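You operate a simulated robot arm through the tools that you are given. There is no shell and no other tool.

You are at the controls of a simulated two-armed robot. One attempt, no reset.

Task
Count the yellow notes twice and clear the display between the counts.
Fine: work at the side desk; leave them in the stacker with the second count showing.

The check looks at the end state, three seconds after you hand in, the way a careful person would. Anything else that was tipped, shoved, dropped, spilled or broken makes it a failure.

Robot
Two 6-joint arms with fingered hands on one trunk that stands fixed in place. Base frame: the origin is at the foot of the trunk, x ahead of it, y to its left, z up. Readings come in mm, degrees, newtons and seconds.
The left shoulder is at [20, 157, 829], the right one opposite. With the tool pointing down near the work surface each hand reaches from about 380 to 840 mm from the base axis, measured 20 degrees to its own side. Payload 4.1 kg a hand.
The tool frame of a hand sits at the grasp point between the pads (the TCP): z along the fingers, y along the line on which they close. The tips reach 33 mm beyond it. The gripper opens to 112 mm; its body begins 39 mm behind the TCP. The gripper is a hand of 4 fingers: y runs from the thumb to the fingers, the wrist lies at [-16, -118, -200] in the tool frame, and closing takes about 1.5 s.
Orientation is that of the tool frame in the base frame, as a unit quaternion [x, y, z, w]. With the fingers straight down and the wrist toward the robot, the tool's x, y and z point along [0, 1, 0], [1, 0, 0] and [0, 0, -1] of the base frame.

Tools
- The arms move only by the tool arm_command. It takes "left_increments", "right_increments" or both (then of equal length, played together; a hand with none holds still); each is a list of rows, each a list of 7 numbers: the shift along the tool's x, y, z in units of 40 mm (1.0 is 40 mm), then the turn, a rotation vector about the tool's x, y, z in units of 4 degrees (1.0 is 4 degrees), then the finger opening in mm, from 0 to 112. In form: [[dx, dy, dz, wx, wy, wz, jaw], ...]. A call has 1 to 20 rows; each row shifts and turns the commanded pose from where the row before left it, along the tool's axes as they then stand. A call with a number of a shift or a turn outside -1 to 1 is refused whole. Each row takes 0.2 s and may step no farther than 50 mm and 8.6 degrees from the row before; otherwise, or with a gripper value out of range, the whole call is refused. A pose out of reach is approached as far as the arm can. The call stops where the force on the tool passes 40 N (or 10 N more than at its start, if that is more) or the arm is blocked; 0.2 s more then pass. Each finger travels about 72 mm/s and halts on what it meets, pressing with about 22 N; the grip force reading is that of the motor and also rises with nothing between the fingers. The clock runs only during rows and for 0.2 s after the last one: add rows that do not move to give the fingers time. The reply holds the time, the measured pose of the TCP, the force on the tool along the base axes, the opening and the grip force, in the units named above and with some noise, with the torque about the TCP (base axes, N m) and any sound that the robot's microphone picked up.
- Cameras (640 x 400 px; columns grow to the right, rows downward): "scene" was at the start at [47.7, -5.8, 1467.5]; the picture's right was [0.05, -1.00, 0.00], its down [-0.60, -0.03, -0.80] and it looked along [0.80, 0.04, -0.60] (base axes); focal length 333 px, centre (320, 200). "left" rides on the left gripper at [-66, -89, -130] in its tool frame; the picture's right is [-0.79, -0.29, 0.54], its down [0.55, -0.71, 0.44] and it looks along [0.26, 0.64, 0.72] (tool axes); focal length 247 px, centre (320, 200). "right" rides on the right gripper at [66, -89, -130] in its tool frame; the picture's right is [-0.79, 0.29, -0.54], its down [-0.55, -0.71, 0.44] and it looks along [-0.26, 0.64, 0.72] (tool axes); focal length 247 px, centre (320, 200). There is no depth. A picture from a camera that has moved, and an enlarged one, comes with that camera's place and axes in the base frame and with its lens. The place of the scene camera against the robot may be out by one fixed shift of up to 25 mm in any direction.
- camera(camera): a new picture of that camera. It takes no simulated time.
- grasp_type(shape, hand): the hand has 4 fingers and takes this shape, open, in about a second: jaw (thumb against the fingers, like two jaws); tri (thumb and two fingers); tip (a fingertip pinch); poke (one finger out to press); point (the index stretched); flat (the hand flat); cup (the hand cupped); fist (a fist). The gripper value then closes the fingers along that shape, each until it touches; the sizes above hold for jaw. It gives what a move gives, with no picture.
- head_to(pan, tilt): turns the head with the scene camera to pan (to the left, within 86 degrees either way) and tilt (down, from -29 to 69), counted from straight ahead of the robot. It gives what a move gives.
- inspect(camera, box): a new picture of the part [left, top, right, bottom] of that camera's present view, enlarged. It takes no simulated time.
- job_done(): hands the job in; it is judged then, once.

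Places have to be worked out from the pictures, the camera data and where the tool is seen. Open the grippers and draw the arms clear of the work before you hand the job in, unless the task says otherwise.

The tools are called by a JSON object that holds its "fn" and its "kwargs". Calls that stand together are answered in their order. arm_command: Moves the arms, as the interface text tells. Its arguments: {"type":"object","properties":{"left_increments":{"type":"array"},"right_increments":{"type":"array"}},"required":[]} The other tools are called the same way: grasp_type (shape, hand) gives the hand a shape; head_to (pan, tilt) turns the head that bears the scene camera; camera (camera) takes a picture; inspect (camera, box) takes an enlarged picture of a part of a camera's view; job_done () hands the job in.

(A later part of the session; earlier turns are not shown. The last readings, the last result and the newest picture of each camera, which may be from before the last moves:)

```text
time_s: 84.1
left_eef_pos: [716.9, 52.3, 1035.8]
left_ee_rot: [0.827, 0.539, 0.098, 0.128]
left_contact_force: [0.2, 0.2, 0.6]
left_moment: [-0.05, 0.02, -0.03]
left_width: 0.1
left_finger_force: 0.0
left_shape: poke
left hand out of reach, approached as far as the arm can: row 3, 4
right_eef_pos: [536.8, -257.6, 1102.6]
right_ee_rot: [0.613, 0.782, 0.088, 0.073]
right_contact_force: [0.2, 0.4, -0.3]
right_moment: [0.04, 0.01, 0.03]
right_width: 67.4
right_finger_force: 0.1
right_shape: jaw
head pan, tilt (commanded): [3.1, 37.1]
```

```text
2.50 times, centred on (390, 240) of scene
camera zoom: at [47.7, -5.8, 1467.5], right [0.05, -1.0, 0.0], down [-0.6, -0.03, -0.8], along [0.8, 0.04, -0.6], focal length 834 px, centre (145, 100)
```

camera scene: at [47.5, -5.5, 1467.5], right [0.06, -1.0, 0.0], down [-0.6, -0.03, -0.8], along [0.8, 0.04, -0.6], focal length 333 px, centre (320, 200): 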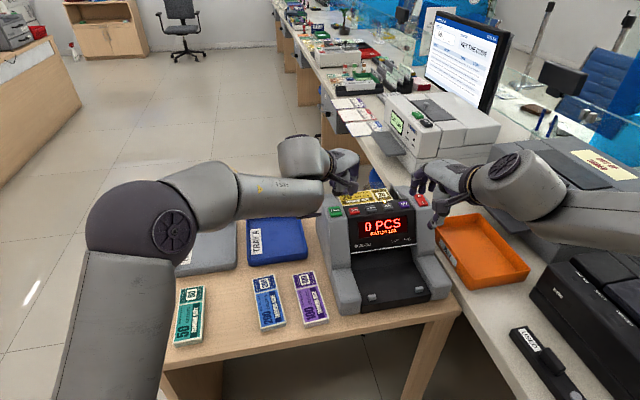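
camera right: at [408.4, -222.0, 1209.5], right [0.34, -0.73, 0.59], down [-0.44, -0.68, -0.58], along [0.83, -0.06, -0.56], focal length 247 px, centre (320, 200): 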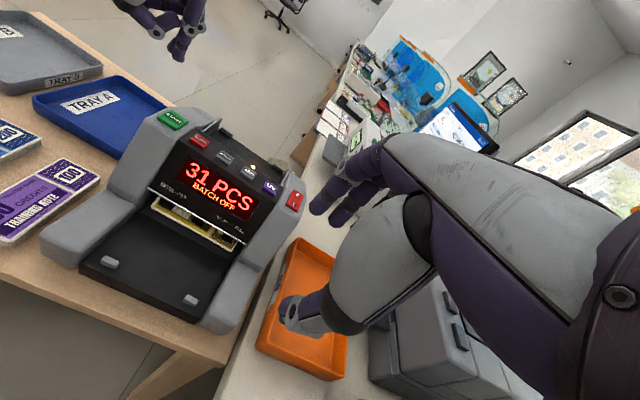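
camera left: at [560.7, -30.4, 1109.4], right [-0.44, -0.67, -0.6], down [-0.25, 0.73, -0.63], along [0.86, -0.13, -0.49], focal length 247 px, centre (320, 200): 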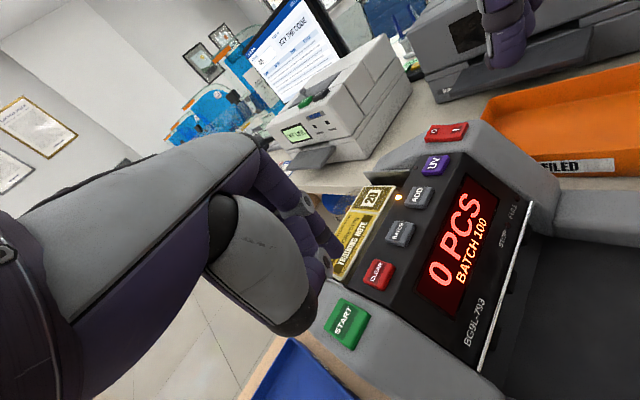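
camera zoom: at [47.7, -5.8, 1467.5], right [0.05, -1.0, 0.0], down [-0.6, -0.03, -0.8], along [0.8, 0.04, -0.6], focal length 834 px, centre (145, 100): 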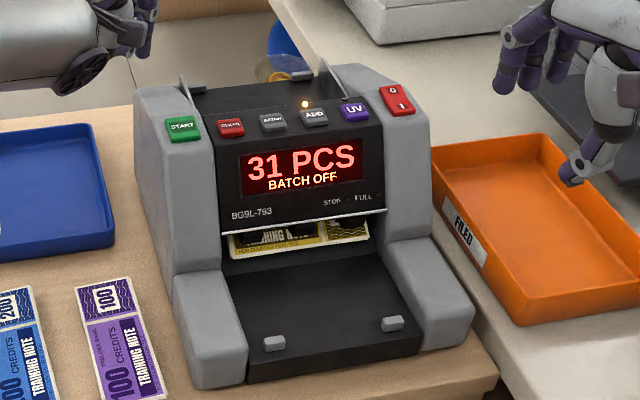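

It shows 31 PCS and the notes have appeared at the back of the stacker under the panel. I'll wait a little longer to confirm the count has settled.

{"fn": "arm_command", "kwargs": {"left_increments": [[0, 0, 0, 0, 0, 0, 0], [0, 0, 0, 0, 0, 0, 0], [0, 0, 0, 0, 0, 0, 0], [0, 0, 0, 0, 0, 0, 0], [0, 0, 0, 0, 0, 0, 0], [0, 0, 0, 0, 0, 0, 0], [0, 0, 0, 0, 0, 0, 0], [0, 0, 0, 0, 0, 0, 0]]}}

{"fn": "inspect", "kwargs": {"camera": "right", "box": [40, 90, 310, 340]}}

{"fn": "inspect", "kwargs": {"camera": "scene", "box": [310, 160, 470, 320]}}

{"fn": "camera", "kwargs": {"camera": "left"}}

```text
time_s: 85.9
left_eef_pos: [717.2, 53.5, 1035.4]
left_ee_rot: [0.827, 0.539, 0.098, 0.128]
left_contact_force: [-0.4, 0.1, 1.2]
left_moment: [-0.04, -0.03, 0.0]
left_width: 0.1
left_finger_force: 0.0
left_shape: poke
right_eef_pos: [536.6, -259.8, 1102.2]
right_ee_rot: [0.613, 0.782, 0.088, 0.072]
right_contact_force: [0.5, -0.1, -0.5]
right_moment: [0.0, -0.01, -0.04]
right_width: 67.9
right_finger_force: 0.0
right_shape: jaw
head pan, tilt (commanded): [3.1, 37.1]
```

```text
1.60 times, centred on (175, 215) of right
camera zoom: at [408.4, -222.0, 1209.5], right [0.34, -0.73, 0.59], down [-0.44, -0.68, -0.58], along [0.83, -0.06, -0.56], focal length 395 px, centre (552, 176)
```

zoom: 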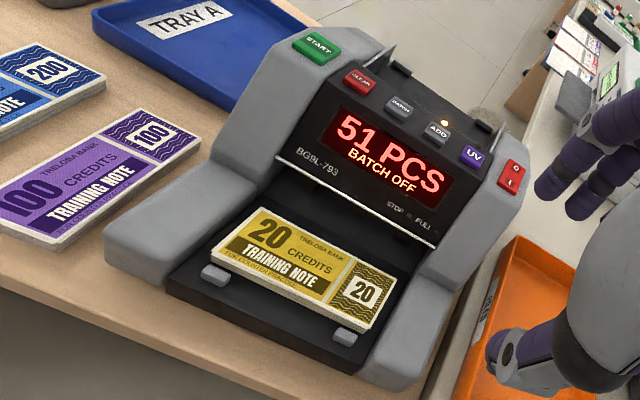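

```text
2.50 times, centred on (390, 240) of scene
camera zoom: at [47.7, -5.8, 1467.5], right [0.05, -1.0, 0.0], down [-0.6, -0.03, -0.8], along [0.8, 0.04, -0.6], focal length 834 px, centre (145, 100)
```

zoom: 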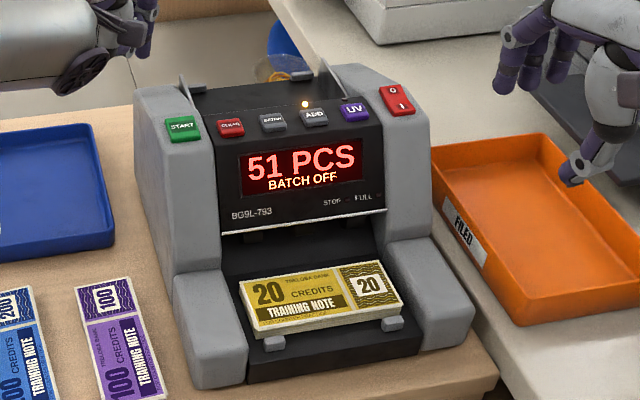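

```text
taken
camera left: at [574.2, 39.0, 1127.8], right [-0.4, -0.67, -0.62], down [-0.26, 0.73, -0.63], along [0.88, -0.09, -0.47], focal length 247 px, centre (320, 200)
```

left: 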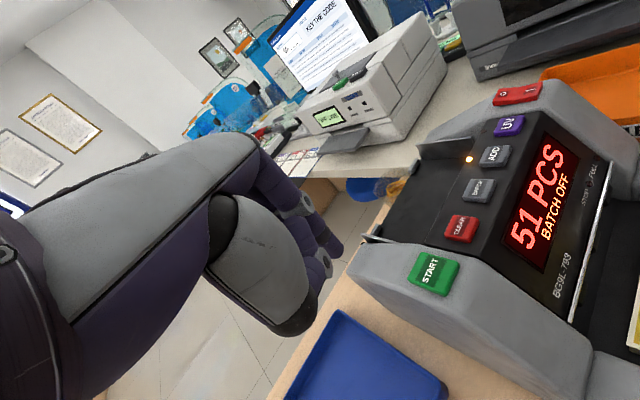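

The first count reads 51 PCS and the stack now sits in the stacker against the front stops. I'll pull the left hand back to a viewpoint where it can see the stacker, so I can measure the stack's position for retrieval.

{"fn": "arm_command", "kwargs": {"left_increments": [[0.467, -0.598, -0.4, 0, 0, 0, 0], [0.467, -0.598, -0.4, 0, 0, 0, 0], [0.467, -0.598, -0.4, 0, 0, 0, 0], [0.467, -0.598, -0.4, 0, 0, 0, 0], [0.467, -0.598, -0.4, 0, 0, 0, 0], [0, 0, 0, 0.9, 0, 0, 0], [0, 0, 0, 0.9, 0, 0, 0], [0, 0, 0, 0.9, 0, 0, 0], [0, 0, 0, 0.9, 0, 0, 0], [0, 0, 0, 0.9, 0, 0, 0]]}}

{"fn": "camera", "kwargs": {"camera": "left"}}

{"fn": "inspect", "kwargs": {"camera": "right", "box": [100, 190, 240, 320]}}

{"fn": "inspect", "kwargs": {"camera": "scene", "box": [330, 240, 460, 320]}}

```text
time_s: 88.1
left_eef_pos: [626.2, 189.2, 1078.3]
left_ee_rot: [0.847, 0.531, -0.001, -0.001]
left_contact_force: [-0.2, 0.3, -0.5]
left_moment: [-0.03, -0.04, 0.04]
left_width: 0.0
left_finger_force: 0.1
left_shape: poke
right_eef_pos: [537.4, -258.9, 1102.8]
right_ee_rot: [0.612, 0.782, 0.089, 0.071]
right_contact_force: [0.2, 0.3, 0.3]
right_moment: [-0.01, -0.03, 0.0]
right_width: 67.7
right_finger_force: 0.1
right_shape: jaw
head pan, tilt (commanded): [3.1, 37.1]
```

```text
taken
camera left: at [518.5, 167.9, 1208.0], right [-0.6, -0.59, -0.54], down [-0.4, 0.81, -0.43], along [0.69, -0.05, -0.72], focal length 247 px, centre (320, 200)
```

left: 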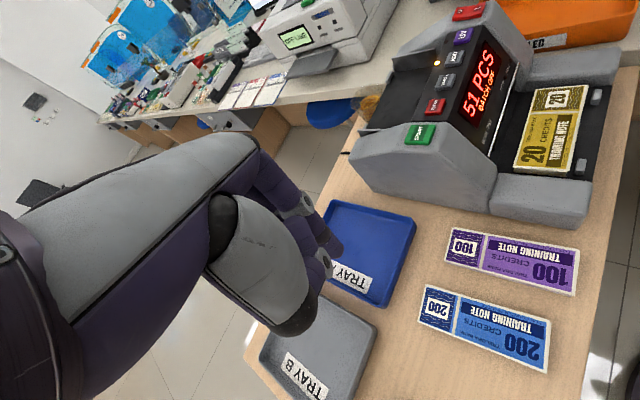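

```text
3.08 times, centred on (170, 255) of right
camera zoom: at [408.3, -221.9, 1209.6], right [0.34, -0.73, 0.59], down [-0.44, -0.68, -0.58], along [0.83, -0.06, -0.56], focal length 760 px, centre (782, 31)
```

zoom: 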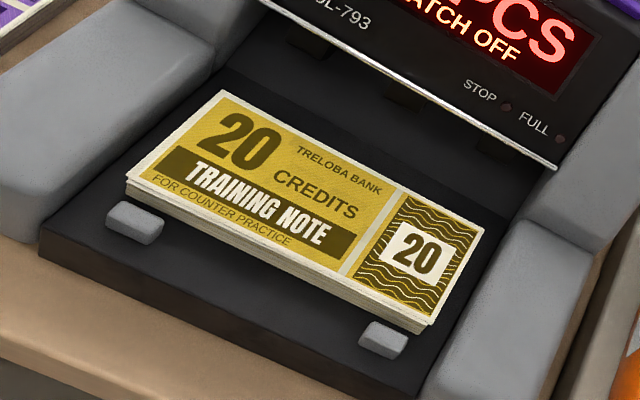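

```text
4.92 times, centred on (395, 280) of scene
camera zoom: at [47.6, -5.7, 1467.5], right [0.05, -1.0, 0.0], down [-0.6, -0.03, -0.8], along [0.8, 0.04, -0.6], focal length 1641 px, centre (-49, -194)
```

zoom: 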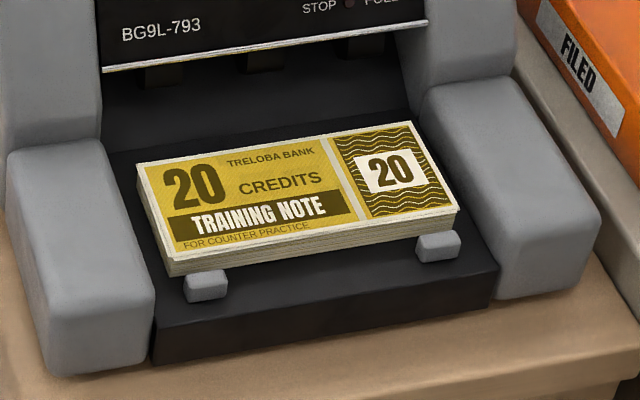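

{"fn": "inspect", "kwargs": {"camera": "left", "box": [460, 40, 640, 220]}}

```text
2.22 times, centred on (550, 130) of left
camera zoom: at [518.5, 167.9, 1208.0], right [-0.6, -0.59, -0.54], down [-0.4, 0.81, -0.43], along [0.69, -0.05, -0.72], focal length 549 px, centre (-191, 356)
```

zoom: 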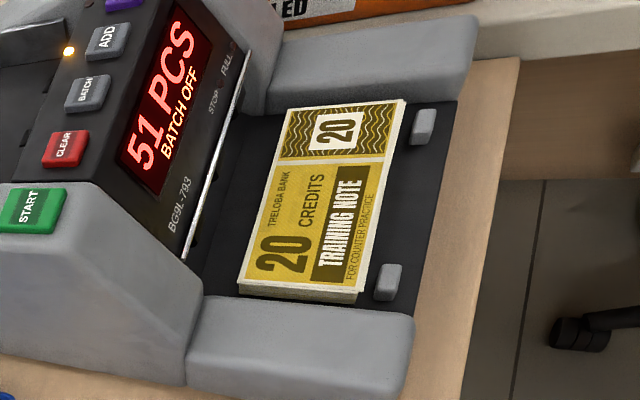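

Triangulated, the stack in the stacker is centred at about (609.5, -138.7) with its top at z≈801 and its back edge about 26 mm in front of the panel lip. I'll grip with the fingers fairly open behind it and the thumb closing from the front. First I'll level the right hand.

{"fn": "arm_command", "kwargs": {"right_increments": [[0, 0, 0, 0.8, 0, 0, 84], [0, 0, 0, 0.8, 0, 0, 84], [0, 0, 0, 0.8, 0, 0, 84], [0, 0, 0, 0.8, 0, 0, 84], [0, 0, 0, 0, 0, 0, 84]]}}

```text
time_s: 89.3
left_eef_pos: [627.5, 188.4, 1079.1]
left_ee_rot: [0.848, 0.531, 0.0, 0.0]
left_contact_force: [0.4, -0.1, -0.5]
left_moment: [-0.03, -0.02, -0.01]
left_width: 0.0
left_finger_force: 0.0
left_shape: poke
right_eef_pos: [536.4, -257.2, 1103.6]
right_ee_rot: [0.616, 0.787, 0.0, 0.004]
right_contact_force: [0.1, 0.1, -0.2]
right_moment: [0.01, 0.01, -0.02]
right_width: 83.4
right_finger_force: 0.1
right_shape: jaw
head pan, tilt (commanded): [3.1, 37.1]
```

The hand is level with yaw about 13.8°. I'll move above the stacker at z≈960.

{"fn": "arm_command", "kwargs": {"right_increments": [[0.485, 0.416, 0.718, 0, 0, -0.2, 84], [0.485, 0.416, 0.718, 0, 0, 0, 84], [0.485, 0.416, 0.718, 0, 0, 0, 84], [0.485, 0.416, 0.718, 0, 0, 0, 84], [0.485, 0.416, 0.718, 0, 0, 0, 88], [0, 0, 0, 0, 0, 0, 88]]}}

{"fn": "camera", "kwargs": {"camera": "left"}}

{"fn": "inspect", "kwargs": {"camera": "right", "box": [100, 150, 400, 390]}}

{"fn": "inspect", "kwargs": {"camera": "scene", "box": [310, 180, 490, 320]}}

```text
time_s: 90.7
left_eef_pos: [626.6, 189.9, 1078.6]
left_ee_rot: [0.847, 0.531, 0.0, 0.0]
left_contact_force: [-0.2, -0.9, 0.9]
left_moment: [-0.01, -0.02, -0.01]
left_width: 0.0
left_finger_force: 0.0
left_shape: poke
right_eef_pos: [596.8, -142.7, 958.9]
right_ee_rot: [0.611, 0.792, 0.001, 0.004]
right_contact_force: [-0.5, -0.3, -0.9]
right_moment: [-0.01, -0.01, -0.03]
right_width: 87.6
right_finger_force: 0.0
right_shape: jaw
head pan, tilt (commanded): [3.1, 37.1]
```

```text
taken
camera left: at [518.4, 167.7, 1208.1], right [-0.6, -0.59, -0.54], down [-0.4, 0.81, -0.44], along [0.69, -0.05, -0.72], focal length 247 px, centre (320, 200)
```

left: 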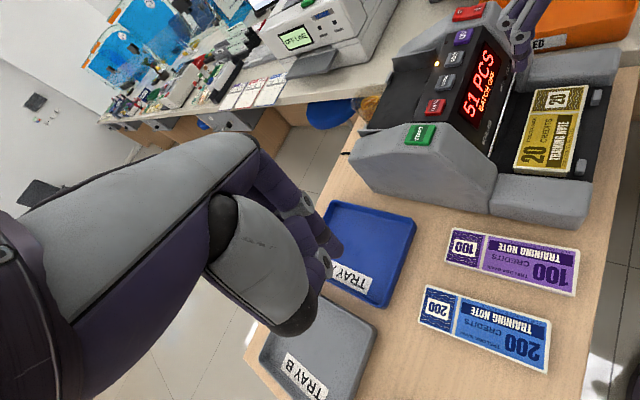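

```text
1.67 times, centred on (250, 270) of right
camera zoom: at [493.0, -101.2, 1089.0], right [0.47, -0.69, 0.54], down [-0.54, -0.72, -0.44], along [0.69, -0.09, -0.72], focal length 412 px, centre (437, 83)
```

zoom: 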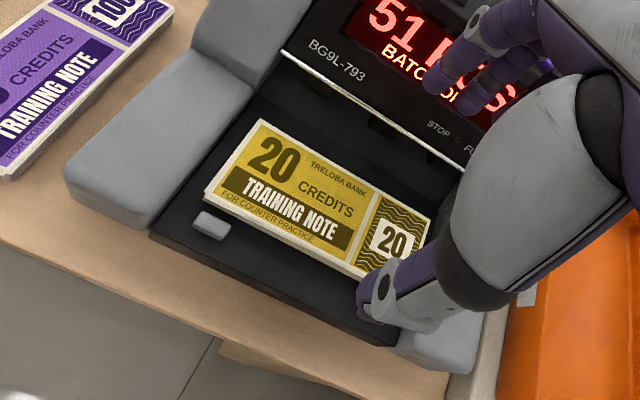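

```text
2.86 times, centred on (400, 250) of scene
camera zoom: at [47.6, -5.9, 1467.5], right [0.05, -1.0, 0.0], down [-0.6, -0.03, -0.8], along [0.8, 0.04, -0.6], focal length 953 px, centre (91, 57)
```

zoom: 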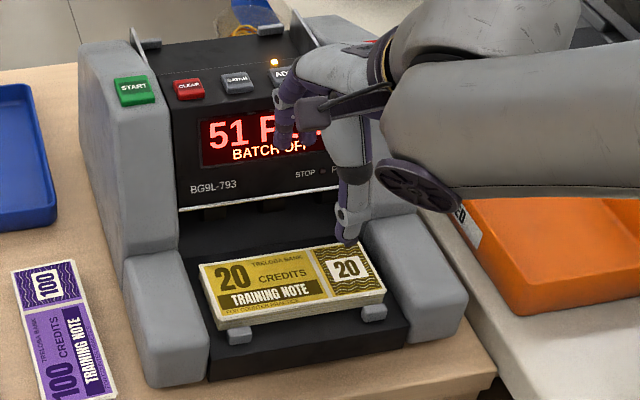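

The right camera confirms the stack is square to the hand, with its back edge at tool y≈+44. I'll shift 4 mm toward the robot and descend to z≈870, then check the finger clearance to the panel lip.

{"fn": "arm_command", "kwargs": {"right_increments": [[0, -0.1, 0.7, 0, 0, 0, 88], [0, 0, 0.8, 0, 0, 0, 88], [0, 0, 0.7, 0, 0, 0, 88], [0, 0, 0, 0, 0, 0, 88]]}}

{"fn": "inspect", "kwargs": {"camera": "left", "box": [470, 20, 640, 210]}}

{"fn": "inspect", "kwargs": {"camera": "right", "box": [100, 120, 420, 390]}}

{"fn": "inspect", "kwargs": {"camera": "scene", "box": [330, 210, 470, 310]}}

```text
time_s: 91.7
left_eef_pos: [628.5, 189.4, 1079.1]
left_ee_rot: [0.848, 0.531, 0.0, 0.0]
left_contact_force: [-0.1, 0.4, 0.0]
left_moment: [-0.03, 0.02, 0.02]
left_width: 0.0
left_finger_force: 0.1
left_shape: poke
right_eef_pos: [591.2, -145.6, 870.9]
right_ee_rot: [0.611, 0.791, 0.001, 0.004]
right_contact_force: [-0.8, 0.6, -0.6]
right_moment: [0.01, 0.03, 0.01]
right_width: 88.0
right_finger_force: 0.0
right_shape: jaw
head pan, tilt (commanded): [3.1, 37.1]
```

```text
2.11 times, centred on (555, 115) of left
camera zoom: at [518.5, 167.8, 1208.1], right [-0.6, -0.59, -0.54], down [-0.4, 0.81, -0.44], along [0.69, -0.05, -0.72], focal length 520 px, centre (-175, 379)
```

zoom: 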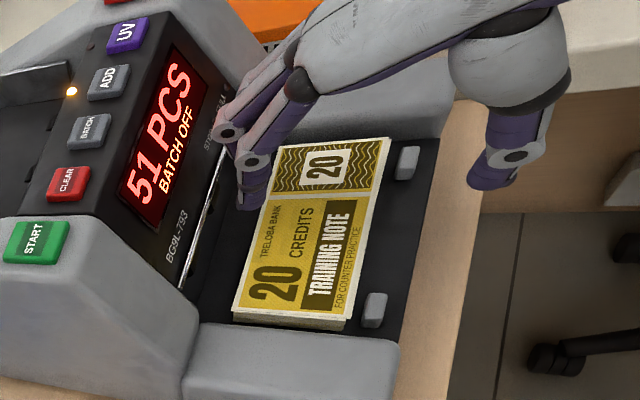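

```text
1.48 times, centred on (260, 255) of right
camera zoom: at [487.8, -104.0, 1000.6], right [0.47, -0.69, 0.54], down [-0.55, -0.72, -0.44], along [0.69, -0.09, -0.72], focal length 366 px, centre (409, 118)
```

zoom: 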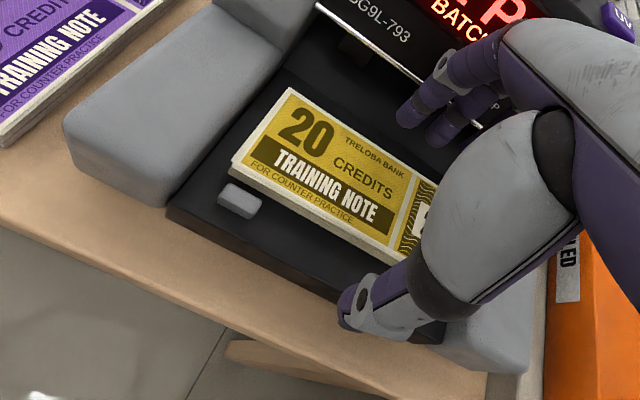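

```text
4.00 times, centred on (400, 260) of scene
camera zoom: at [47.7, -5.8, 1467.5], right [0.05, -1.0, 0.0], down [-0.6, -0.03, -0.8], along [0.8, 0.04, -0.6], focal length 1334 px, centre (0, -40)
```

zoom: 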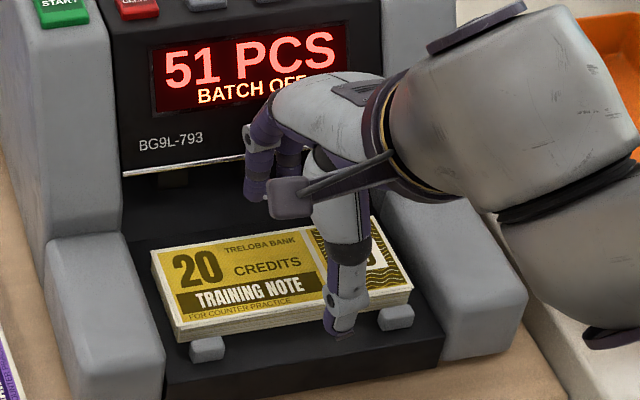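

The fingertips triangulate to tool y≈55 and the stack's back edge to 51.5, so I need to move about 7 mm toward the machine. Clearance to the lip is then about 10 mm. I'll shift first, then lower partway.

{"fn": "arm_command", "kwargs": {"right_increments": [[0, 0.175, 0, 0, 0, 0, 88], [0, 0, 0.3, 0, 0, 0, 88], [0, 0, 0.3, 0, 0, 0, 88], [0, 0, 0, 0, 0, 0, 88]]}}

{"fn": "inspect", "kwargs": {"camera": "left", "box": [500, 60, 620, 180]}}

{"fn": "inspect", "kwargs": {"camera": "right", "box": [100, 120, 420, 390]}}

{"fn": "inspect", "kwargs": {"camera": "scene", "box": [330, 210, 470, 310]}}

```text
time_s: 92.7
left_eef_pos: [627.7, 189.0, 1079.2]
left_ee_rot: [0.848, 0.53, 0.0, 0.0]
left_contact_force: [0.1, -0.3, -0.6]
left_moment: [-0.02, 0.0, 0.0]
left_width: 0.0
left_finger_force: 0.0
left_shape: poke
right_eef_pos: [598.3, -143.2, 848.1]
right_ee_rot: [0.612, 0.791, 0.0, 0.003]
right_contact_force: [0.5, 0.1, 0.5]
right_moment: [0.01, 0.0, 0.01]
right_width: 87.9
right_finger_force: 0.2
right_shape: jaw
head pan, tilt (commanded): [3.1, 37.1]
```

```text
3.33 times, centred on (560, 120) of left
camera zoom: at [518.5, 167.8, 1208.1], right [-0.6, -0.59, -0.54], down [-0.4, 0.81, -0.44], along [0.69, -0.05, -0.72], focal length 823 px, centre (-480, 467)
```

zoom: 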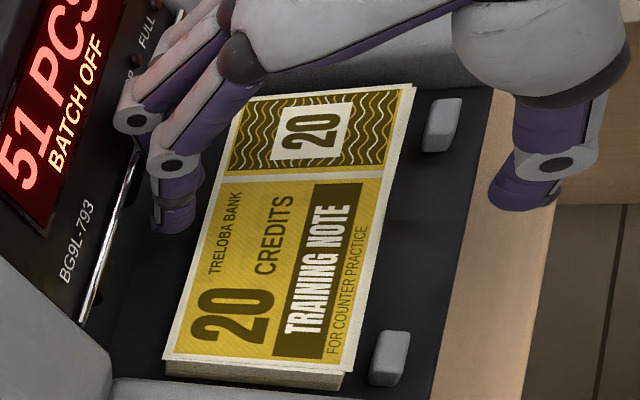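

```text
1.48 times, centred on (260, 255) of right
camera zoom: at [494.1, -101.8, 977.9], right [0.47, -0.69, 0.54], down [-0.55, -0.72, -0.44], along [0.69, -0.09, -0.72], focal length 366 px, centre (409, 118)
```

zoom: 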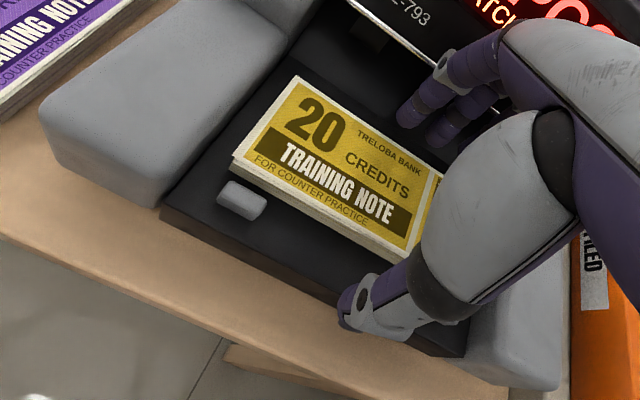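

```text
4.00 times, centred on (400, 260) of scene
camera zoom: at [47.7, -5.8, 1467.5], right [0.05, -1.0, 0.0], down [-0.6, -0.03, -0.8], along [0.8, 0.04, -0.6], focal length 1334 px, centre (0, -40)
```

zoom: 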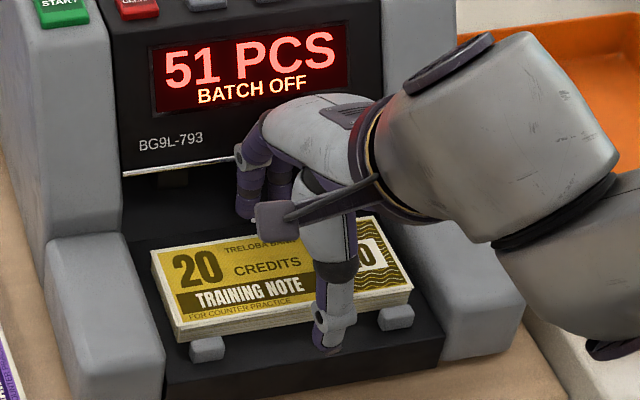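

The fingertips have about 6 mm clearance behind the stack and about 12 mm to the lip. I'll lower to about z=830, then feel for the stacker floor.

{"fn": "arm_command", "kwargs": {"right_increments": [[0, 0, 0.25, 0, 0, 0, 88], [0, 0, 0.2, 0, 0, 0, 88], [0, 0, 0, 0, 0, 0, 88]]}}

{"fn": "inspect", "kwargs": {"camera": "left", "box": [500, 60, 620, 180]}}

```text
time_s: 93.3
left_eef_pos: [626.4, 188.1, 1078.6]
left_ee_rot: [0.848, 0.53, 0.0, -0.001]
left_contact_force: [-0.7, 0.2, 0.5]
left_moment: [0.03, 0.02, -0.01]
left_width: 0.0
left_finger_force: 0.0
left_shape: poke
right_eef_pos: [597.9, -143.6, 838.8]
right_ee_rot: [0.61, 0.793, 0.002, 0.007]
right_contact_force: [-19.2, -5.2, 12.8]
right_moment: [0.18, -1.25, -0.26]
right_width: 84.8
right_finger_force: 0.0
right_shape: jaw
head pan, tilt (commanded): [3.1, 37.1]
stopped in row 2 (right hand): the force on the tool passed its limit at 46 N (the readings are from after the stop); the commanded pose is now the measured one
```

```text
3.33 times, centred on (560, 120) of left
camera zoom: at [517.8, 167.5, 1208.2], right [-0.6, -0.59, -0.54], down [-0.4, 0.81, -0.44], along [0.69, -0.05, -0.72], focal length 823 px, centre (-480, 467)
```

zoom: 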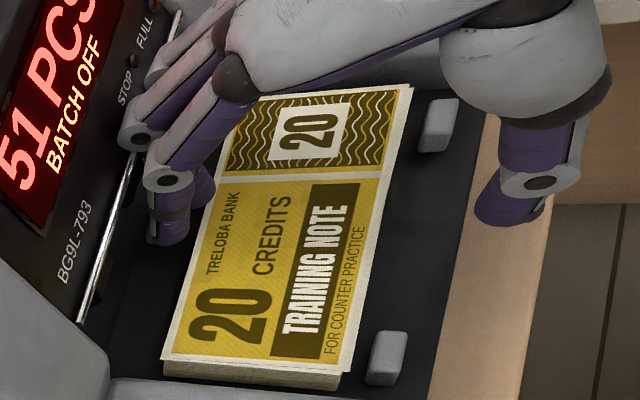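

The middle finger's joint touched the panel lip because I left more gap behind the stack than needed. I'll back straight up, then shift about 8 mm toward the robot with a slightly wider opening (96 mm).

{"fn": "arm_command", "kwargs": {"right_increments": [[0, -0.05, -0.2, 0, 0, 0, 88], [0, -0.05, -0.3, 0, 0, 0, 88], [0, -0.1, -0.1, 0, 0, 0, 96], [0, 0, 0, 0, 0, 0, 96]]}}

{"fn": "inspect", "kwargs": {"camera": "left", "box": [500, 60, 620, 180]}}

{"fn": "inspect", "kwargs": {"camera": "scene", "box": [310, 165, 470, 320]}}

{"fn": "inspect", "kwargs": {"camera": "right", "box": [100, 120, 420, 390]}}

```text
time_s: 94.3
left_eef_pos: [627.6, 188.0, 1078.2]
left_ee_rot: [0.848, 0.531, 0.0, 0.0]
left_contact_force: [-0.2, 0.9, 0.4]
left_moment: [0.01, 0.02, -0.03]
left_width: 0.1
left_finger_force: 0.0
left_shape: poke
right_eef_pos: [590.4, -144.6, 860.6]
right_ee_rot: [0.61, 0.793, 0.003, 0.006]
right_contact_force: [-0.2, -0.4, 0.7]
right_moment: [-0.04, 0.03, -0.03]
right_width: 95.6
right_finger_force: 0.0
right_shape: jaw
head pan, tilt (commanded): [3.1, 37.1]
```

```text
3.33 times, centred on (560, 120) of left
camera zoom: at [518.5, 167.8, 1208.0], right [-0.6, -0.59, -0.54], down [-0.4, 0.81, -0.44], along [0.69, -0.05, -0.72], focal length 823 px, centre (-480, 467)
```

zoom: 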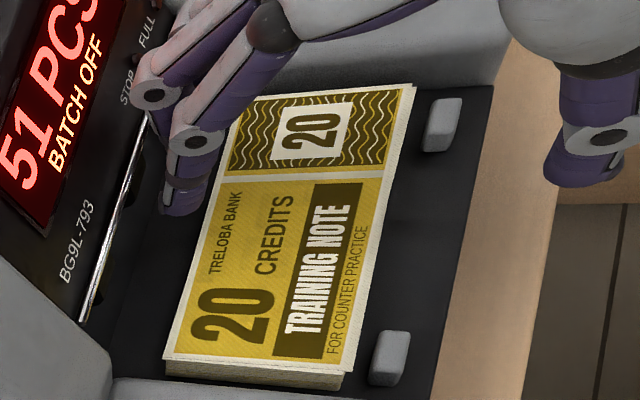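

```text
2.58 times, centred on (390, 242) of scene
camera zoom: at [47.8, -5.8, 1467.5], right [0.05, -1.0, 0.0], down [-0.6, -0.03, -0.8], along [0.8, 0.04, -0.6], focal length 860 px, centre (139, 90)
```

zoom: 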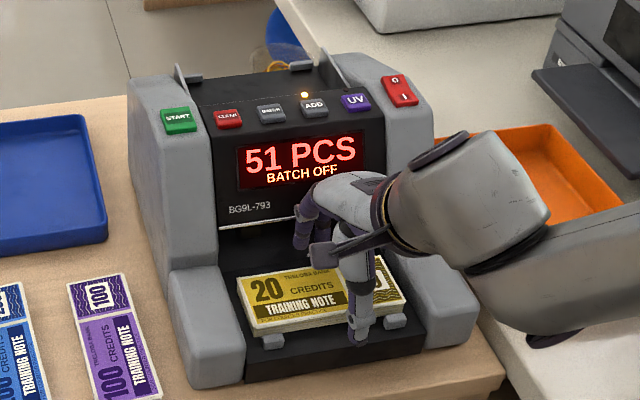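

```text
1.48 times, centred on (260, 255) of right
camera zoom: at [486.5, -103.6, 990.1], right [0.47, -0.69, 0.55], down [-0.54, -0.72, -0.44], along [0.7, -0.09, -0.71], focal length 366 px, centre (409, 118)
```

zoom: 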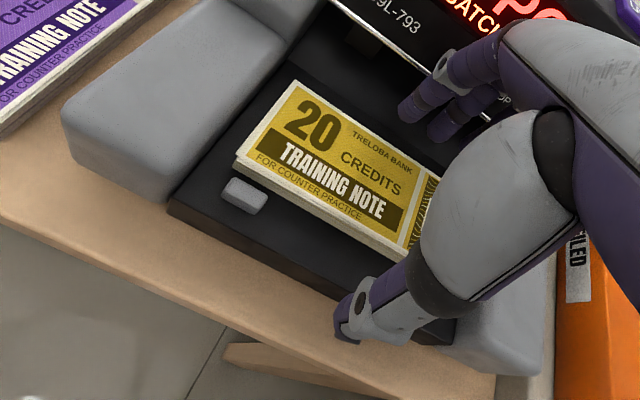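

The machine hasn't moved. The new offset leaves about 2 mm behind the stack and about 5 mm to the lip. I'll nudge 1.5 mm forward and descend in two stages.

{"fn": "arm_command", "kwargs": {"right_increments": [[0, 0.03, 0.2, 0, 0, 0, 96], [0, 0, 0.2, 0, 0, 0, 96], [0, 0, 0.15, 0, 0, 0, 96], [0, 0, 0, 0, 0, 0, 96]]}}

{"fn": "inspect", "kwargs": {"camera": "left", "box": [500, 60, 620, 180]}}

```text
time_s: 95.3
left_eef_pos: [627.1, 188.8, 1079.3]
left_ee_rot: [0.848, 0.53, -0.001, 0.0]
left_contact_force: [0.2, 0.5, 0.5]
left_moment: [-0.01, 0.0, -0.01]
left_width: 0.0
left_finger_force: 0.1
left_shape: poke
right_eef_pos: [593.2, -144.5, 839.9]
right_ee_rot: [0.61, 0.793, 0.002, 0.006]
right_contact_force: [0.6, 0.8, -0.4]
right_moment: [0.04, 0.04, -0.02]
right_width: 95.8
right_finger_force: 0.1
right_shape: jaw
head pan, tilt (commanded): [3.1, 37.1]
```

```text
3.33 times, centred on (560, 120) of left
camera zoom: at [518.5, 167.8, 1208.0], right [-0.6, -0.59, -0.54], down [-0.4, 0.81, -0.44], along [0.69, -0.05, -0.72], focal length 823 px, centre (-480, 467)
```

zoom: 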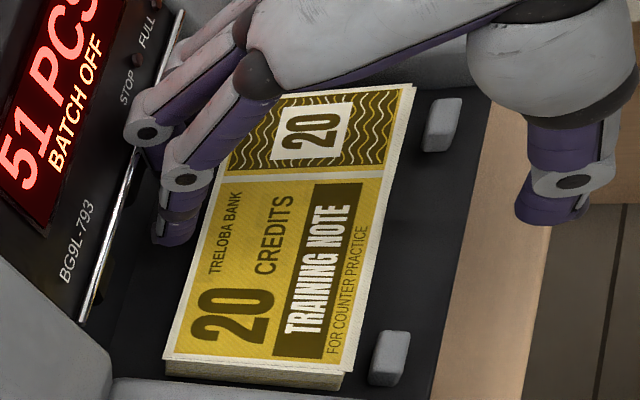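

No contact at z=840, past where it touched before. I'll continue down in small steps.

{"fn": "arm_command", "kwargs": {"right_increments": [[0, 0, 0.1, 0, 0, 0, 96], [0, 0, 0.1, 0, 0, 0, 96], [0, 0, 0, 0, 0, 0, 96]]}}

```text
time_s: 96.1
left_eef_pos: [626.8, 189.2, 1078.9]
left_ee_rot: [0.848, 0.53, 0.001, 0.0]
left_contact_force: [-0.5, -0.2, 0.4]
left_moment: [0.02, 0.01, 0.03]
left_width: 0.0
left_finger_force: 0.0
left_shape: poke
right_eef_pos: [591.6, -145.1, 831.0]
right_ee_rot: [0.611, 0.792, 0.003, 0.007]
right_contact_force: [-4.7, 0.0, 4.1]
right_moment: [0.05, -0.42, -0.03]
right_width: 95.6
right_finger_force: 0.1
right_shape: jaw
head pan, tilt (commanded): [3.1, 37.1]
```

Slight contact again (about 5 N toward the robot). I'll look at the finger position before going further.

{"fn": "inspect", "kwargs": {"camera": "left", "box": [510, 60, 590, 140]}}

{"fn": "inspect", "kwargs": {"camera": "scene", "box": [360, 225, 440, 285]}}

{"fn": "inspect", "kwargs": {"camera": "right", "box": [180, 90, 420, 300]}}

```text
5.00 times, centred on (550, 100) of left
camera zoom: at [518.3, 167.7, 1208.1], right [-0.6, -0.59, -0.54], down [-0.4, 0.81, -0.44], along [0.69, -0.05, -0.72], focal length 1235 px, centre (-830, 700)
```

zoom: 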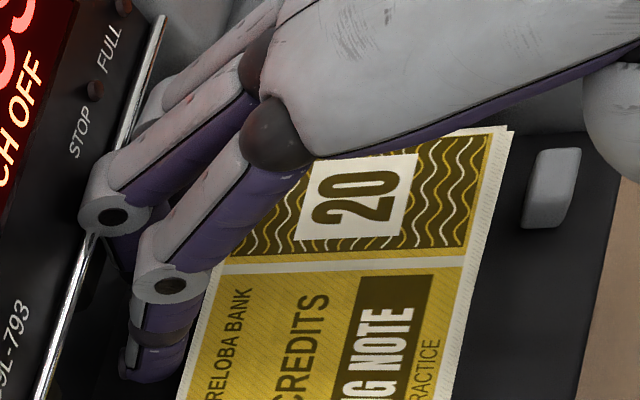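

```text
6.67 times, centred on (400, 255) of scene
camera zoom: at [47.4, -5.8, 1467.5], right [0.05, -1.0, 0.0], down [-0.6, -0.03, -0.8], along [0.8, 0.04, -0.6], focal length 2223 px, centre (-213, -167)
```

zoom: 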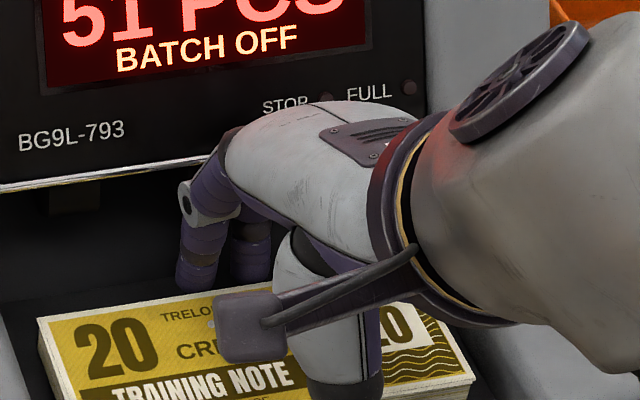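

```text
1.90 times, centred on (300, 195) of right
camera zoom: at [488.3, -104.0, 960.7], right [0.47, -0.69, 0.55], down [-0.54, -0.72, -0.44], along [0.7, -0.09, -0.71], focal length 470 px, centre (358, 210)
```

zoom: 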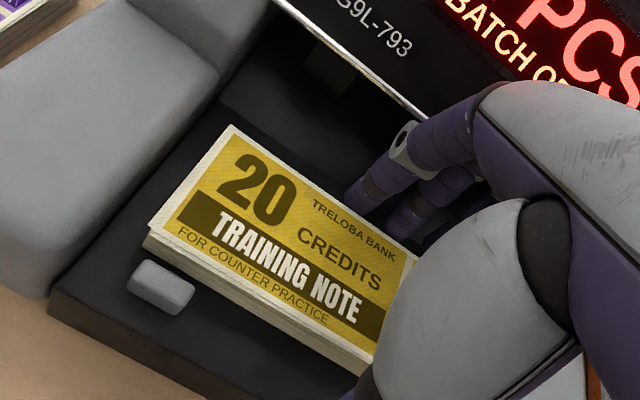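

The fingertips are about 3 mm behind the stack and the middle joint just grazes the lip. I'll shift 2 mm toward the robot and lower 3 mm more.

{"fn": "arm_command", "kwargs": {"right_increments": [[0, -0.05, 0, 0, 0, 0, 96], [0, 0, 0.08, 0, 0, 0, 96], [0, 0, 0, 0, 0, 0, 96]]}}

```text
time_s: 96.9
left_eef_pos: [626.6, 189.5, 1078.2]
left_ee_rot: [0.847, 0.531, 0.0, 0.0]
left_contact_force: [-0.7, 0.0, 0.1]
left_moment: [-0.03, 0.04, 0.0]
left_width: 0.3
left_finger_force: 0.1
left_shape: poke
right_eef_pos: [590.4, -145.8, 829.5]
right_ee_rot: [0.61, 0.793, 0.003, 0.006]
right_contact_force: [-0.9, 0.2, 0.9]
right_moment: [0.03, -0.09, 0.03]
right_width: 95.8
right_finger_force: 0.0
right_shape: jaw
head pan, tilt (commanded): [3.1, 37.1]
```

Force is near zero at z=829.5. I'll lower 2.5 mm more so the pads cover the stack's thickness.

{"fn": "arm_command", "kwargs": {"right_increments": [[0, -0.01, 0.06, 0, 0, 0, 96], [0, 0, 0, 0, 0, 0, 96]]}}

{"fn": "inspect", "kwargs": {"camera": "left", "box": [510, 60, 620, 150]}}

{"fn": "inspect", "kwargs": {"camera": "right", "box": [140, 90, 440, 370]}}

```text
time_s: 97.5
left_eef_pos: [627.3, 190.2, 1077.3]
left_ee_rot: [0.848, 0.531, 0.0, 0.0]
left_contact_force: [0.2, 0.2, 0.3]
left_moment: [-0.05, 0.01, -0.02]
left_width: 0.0
left_finger_force: 0.1
left_shape: poke
right_eef_pos: [590.9, -144.7, 824.5]
right_ee_rot: [0.611, 0.792, 0.002, 0.007]
right_contact_force: [-0.6, 0.3, 0.8]
right_moment: [0.03, -0.01, -0.02]
right_width: 96.0
right_finger_force: 0.1
right_shape: jaw
head pan, tilt (commanded): [3.1, 37.1]
```

```text
4.44 times, centred on (565, 105) of left
camera zoom: at [518.5, 167.8, 1208.0], right [-0.6, -0.59, -0.54], down [-0.4, 0.81, -0.44], along [0.69, -0.05, -0.72], focal length 1098 px, centre (-769, 622)
```

zoom: 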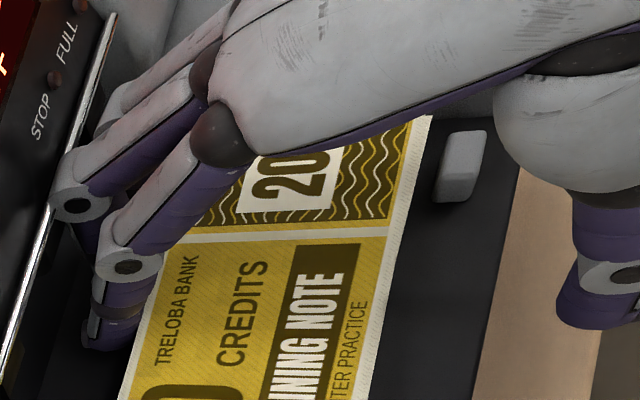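

```text
1.43 times, centred on (290, 230) of right
camera zoom: at [486.2, -104.2, 954.7], right [0.47, -0.69, 0.55], down [-0.54, -0.72, -0.44], along [0.7, -0.09, -0.71], focal length 353 px, centre (363, 157)
```

zoom: 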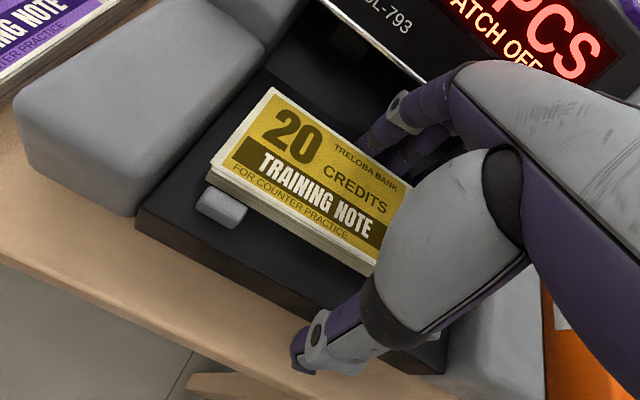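

No contact at 824.5, so the pads are low enough, but the thumb sits just in front of the platform edge. I'll raise 4 mm so it clears the edge, then close slowly.

{"fn": "arm_command", "kwargs": {"right_increments": [[0, 0, -0.1, 0, 0, 0, 96], [0, 0, 0, 0, 0, 0, 88], [0, 0, 0, 0, 0, 0, 80], [0, 0, 0, 0, 0, 0, 72], [0, 0, 0, 0, 0, 0, 64], [0, 0, 0, 0, 0, 0, 56], [0, 0, 0, 0, 0, 0, 48], [0, 0, 0, 0, 0, 0, 48]]}}

{"fn": "inspect", "kwargs": {"camera": "left", "box": [500, 50, 640, 170]}}

{"fn": "inspect", "kwargs": {"camera": "right", "box": [140, 90, 440, 370]}}

{"fn": "inspect", "kwargs": {"camera": "scene", "box": [340, 220, 460, 310]}}

```text
time_s: 99.3
left_eef_pos: [627.7, 189.6, 1077.3]
left_ee_rot: [0.847, 0.531, 0.0, 0.0]
left_contact_force: [-0.8, 0.2, 0.0]
left_moment: [0.02, 0.01, 0.01]
left_width: 0.0
left_finger_force: 0.0
left_shape: poke
right_eef_pos: [592.2, -145.6, 830.1]
right_ee_rot: [0.611, 0.791, 0.003, 0.008]
right_contact_force: [26.2, 9.4, 2.6]
right_moment: [0.14, -0.77, 0.32]
right_width: 62.2
right_finger_force: 0.1
right_shape: jaw
head pan, tilt (commanded): [3.1, 37.1]
```

```text
3.33 times, centred on (570, 110) of left
camera zoom: at [519.1, 168.2, 1207.7], right [-0.6, -0.59, -0.54], down [-0.4, 0.81, -0.44], along [0.69, -0.05, -0.72], focal length 823 px, centre (-513, 500)
```

zoom: 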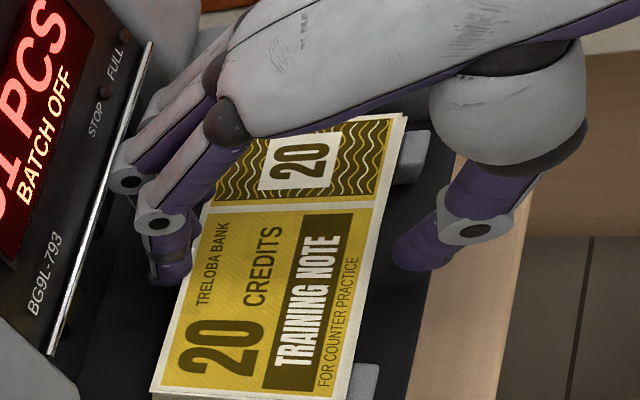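

```text
1.43 times, centred on (290, 230) of right
camera zoom: at [488.0, -104.3, 959.2], right [0.47, -0.69, 0.55], down [-0.54, -0.72, -0.44], along [0.7, -0.09, -0.71], focal length 353 px, centre (363, 157)
```

zoom: 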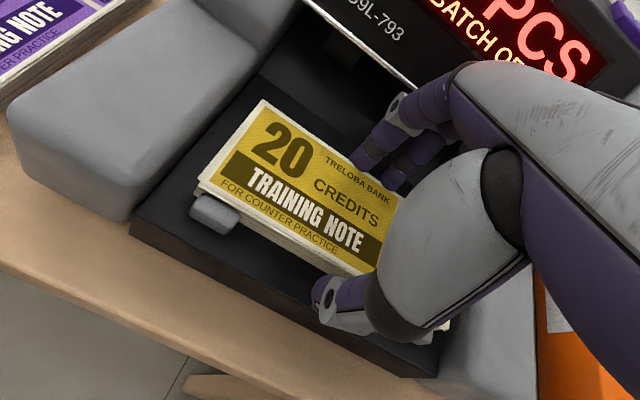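

```text
4.44 times, centred on (400, 265) of scene
camera zoom: at [48.5, -5.5, 1467.5], right [0.06, -1.0, 0.0], down [-0.6, -0.03, -0.8], along [0.8, 0.04, -0.6], focal length 1482 px, centre (-36, -89)
```

zoom: 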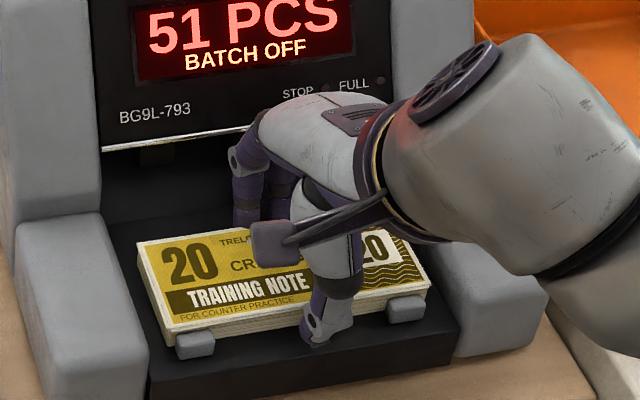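

The fingers pushed the stack forward a few mm against the front stops, and the thumb is approaching the front edge. I'll continue closing until the thumb meets it.

{"fn": "arm_command", "kwargs": {"right_increments": [[0, 0, 0, 0, 0, 0, 42], [0, 0, 0, 0, 0, 0, 36], [0, 0, 0, 0, 0, 0, 30], [0, 0, 0, 0, 0, 0, 24], [0, 0, 0, 0, 0, 0, 18], [0, 0, 0, 0, 0, 0, 18]]}}

{"fn": "inspect", "kwargs": {"camera": "left", "box": [500, 50, 640, 170]}}

{"fn": "inspect", "kwargs": {"camera": "right", "box": [140, 90, 440, 370]}}

{"fn": "inspect", "kwargs": {"camera": "scene", "box": [340, 220, 460, 310]}}

```text
time_s: 100.7
left_eef_pos: [626.8, 188.9, 1078.2]
left_ee_rot: [0.847, 0.531, -0.001, 0.0]
left_contact_force: [0.1, -0.1, -0.4]
left_moment: [0.02, -0.04, 0.03]
left_width: 0.0
left_finger_force: 0.0
left_shape: poke
right_eef_pos: [592.4, -145.5, 829.6]
right_ee_rot: [0.61, 0.792, 0.002, 0.006]
right_contact_force: [-0.2, -0.2, -0.4]
right_moment: [-0.02, 0.03, -0.01]
right_width: 55.3
right_finger_force: 21.6
right_shape: jaw
head pan, tilt (commanded): [3.1, 37.1]
```

```text
3.33 times, centred on (570, 110) of left
camera zoom: at [518.5, 167.8, 1208.0], right [-0.6, -0.59, -0.54], down [-0.4, 0.81, -0.44], along [0.69, -0.05, -0.72], focal length 823 px, centre (-513, 500)
```

zoom: 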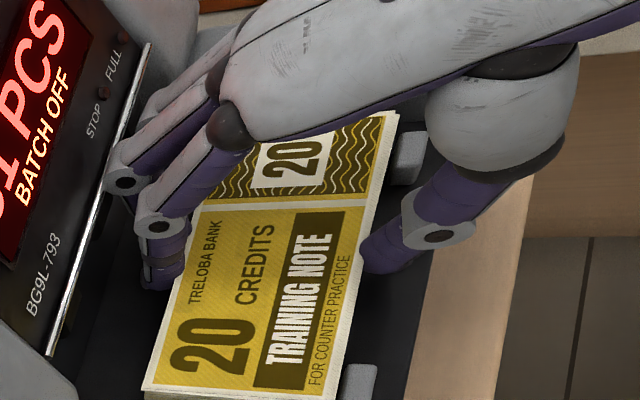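

```text
1.43 times, centred on (290, 230) of right
camera zoom: at [486.6, -104.5, 958.6], right [0.47, -0.69, 0.55], down [-0.54, -0.72, -0.44], along [0.7, -0.09, -0.71], focal length 353 px, centre (363, 157)
```

zoom: 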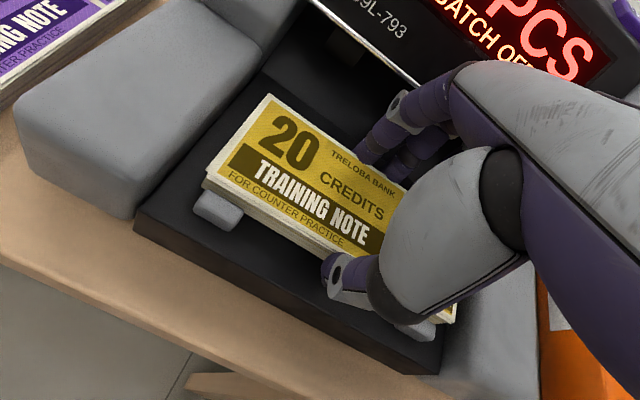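

```text
4.44 times, centred on (400, 265) of scene
camera zoom: at [47.7, -5.8, 1467.5], right [0.05, -1.0, 0.0], down [-0.6, -0.03, -0.8], along [0.8, 0.04, -0.6], focal length 1482 px, centre (-36, -89)
```

zoom: 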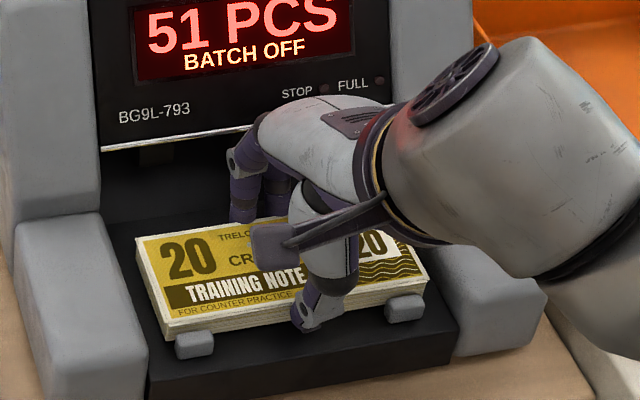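

The stack is gripped (55 mm, 21.6 N, forces balanced). I'll lift straight up slowly to clear the stops.

{"fn": "arm_command", "kwargs": {"right_increments": [[0, 0, -0.1, 0, 0, 0, 16], [0, 0, -0.15, 0, 0, 0, 16], [0, 0, -0.2, 0, 0, 0, 16], [0, 0, 0, 0, 0, 0, 16]]}}

{"fn": "inspect", "kwargs": {"camera": "left", "box": [500, 50, 640, 170]}}

{"fn": "inspect", "kwargs": {"camera": "scene", "box": [340, 220, 460, 310]}}

```text
time_s: 101.7
left_eef_pos: [627.0, 189.5, 1079.6]
left_ee_rot: [0.847, 0.531, 0.0, 0.001]
left_contact_force: [-0.8, -0.1, -0.3]
left_moment: [0.02, 0.0, -0.02]
left_width: 0.0
left_finger_force: 0.2
left_shape: poke
right_eef_pos: [590.9, -146.4, 848.7]
right_ee_rot: [0.611, 0.792, 0.002, 0.006]
right_contact_force: [-0.5, 0.2, -0.3]
right_moment: [-0.02, 0.0, -0.02]
right_width: 55.2
right_finger_force: 22.0
right_shape: jaw
head pan, tilt (commanded): [3.1, 37.1]
```

```text
3.33 times, centred on (570, 110) of left
camera zoom: at [518.5, 167.8, 1208.0], right [-0.6, -0.59, -0.54], down [-0.4, 0.81, -0.44], along [0.69, -0.05, -0.72], focal length 823 px, centre (-513, 500)
```

zoom: 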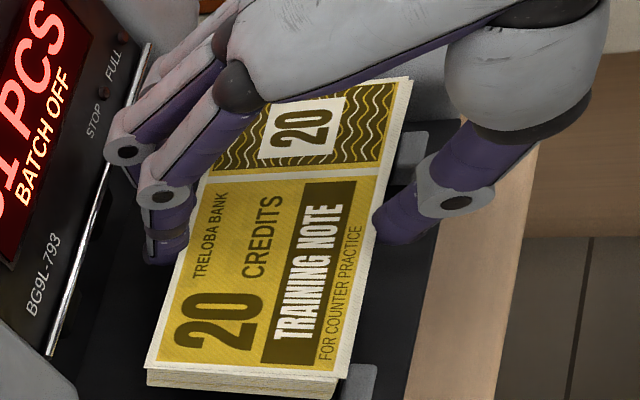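

```text
4.44 times, centred on (400, 265) of scene
camera zoom: at [47.8, -5.8, 1467.5], right [0.05, -1.0, 0.0], down [-0.6, -0.03, -0.8], along [0.8, 0.04, -0.6], focal length 1482 px, centre (-36, -89)
```

zoom: 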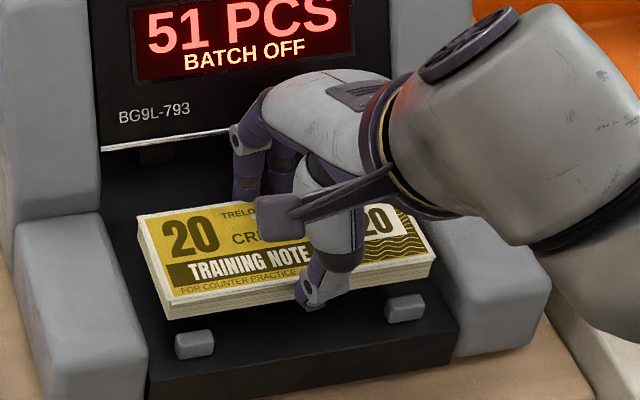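

The stack is up and free. I'll raise it to z≈1000, drawing slightly toward the robot, and then measure how it sits in the hand.

{"fn": "arm_command", "kwargs": {"right_increments": [[0, -0.1, -0.9, 0, 0, 0, 16], [0, -0.1, -0.95, 0, 0, 0, 16], [0, -0.1, -0.95, 0, 0, 0, 16], [0, -0.1, -0.95, 0, 0, 0, 16], [0, 0, 0, 0, 0, 0, 16]]}}

{"fn": "camera", "kwargs": {"camera": "left"}}

{"fn": "inspect", "kwargs": {"camera": "left", "box": [430, 0, 640, 170]}}

{"fn": "inspect", "kwargs": {"camera": "right", "box": [140, 90, 440, 370]}}

{"fn": "camera", "kwargs": {"camera": "scene"}}

```text
time_s: 102.9
left_eef_pos: [629.1, 190.4, 1078.3]
left_ee_rot: [0.847, 0.531, 0.0, 0.001]
left_contact_force: [-0.3, -0.2, 0.0]
left_moment: [-0.02, -0.02, -0.03]
left_width: 0.0
left_finger_force: 0.0
left_shape: poke
right_eef_pos: [572.6, -147.4, 999.7]
right_ee_rot: [0.61, 0.793, 0.003, 0.006]
right_contact_force: [0.0, -0.2, -0.8]
right_moment: [-0.03, 0.01, -0.02]
right_width: 55.1
right_finger_force: 21.7
right_shape: jaw
head pan, tilt (commanded): [3.1, 37.1]
```

```text
taken
camera left: at [518.6, 167.8, 1208.0], right [-0.6, -0.59, -0.54], down [-0.4, 0.81, -0.44], along [0.69, -0.05, -0.72], focal length 247 px, centre (320, 200)
```

left: 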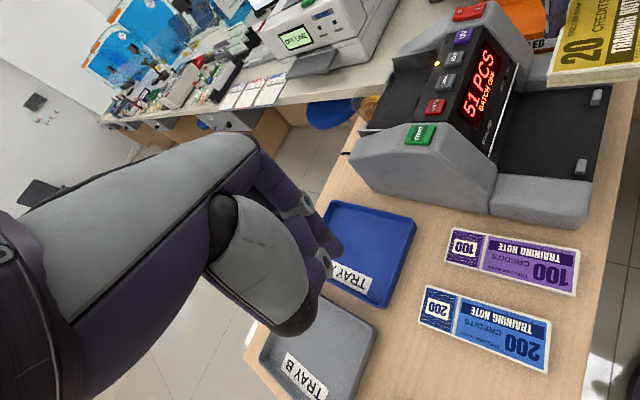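

```text
2.35 times, centred on (535, 85) of left
camera zoom: at [518.6, 167.8, 1208.0], right [-0.6, -0.59, -0.54], down [-0.4, 0.81, -0.44], along [0.69, -0.05, -0.72], focal length 581 px, centre (-186, 471)
```

zoom: 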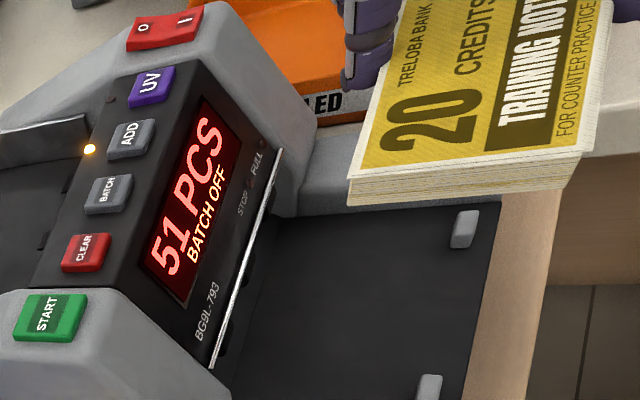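

```text
1.43 times, centred on (290, 230) of right
camera zoom: at [467.7, -106.3, 1127.9], right [0.47, -0.69, 0.55], down [-0.54, -0.72, -0.44], along [0.7, -0.09, -0.71], focal length 353 px, centre (363, 157)
```

zoom: 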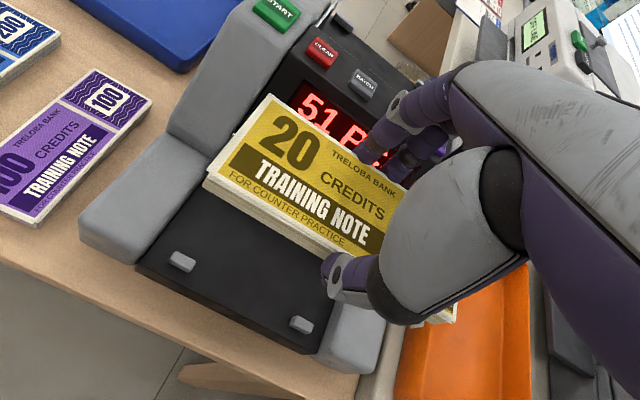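

```text
taken
camera scene: at [47.8, -5.8, 1467.5], right [0.05, -1.0, 0.0], down [-0.6, -0.03, -0.8], along [0.8, 0.04, -0.6], focal length 333 px, centre (320, 200)
```

scene: 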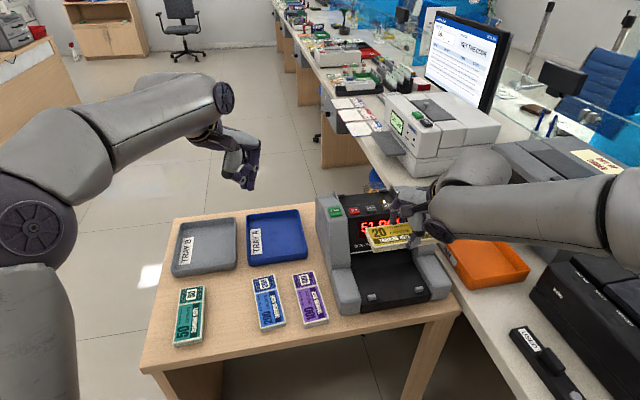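

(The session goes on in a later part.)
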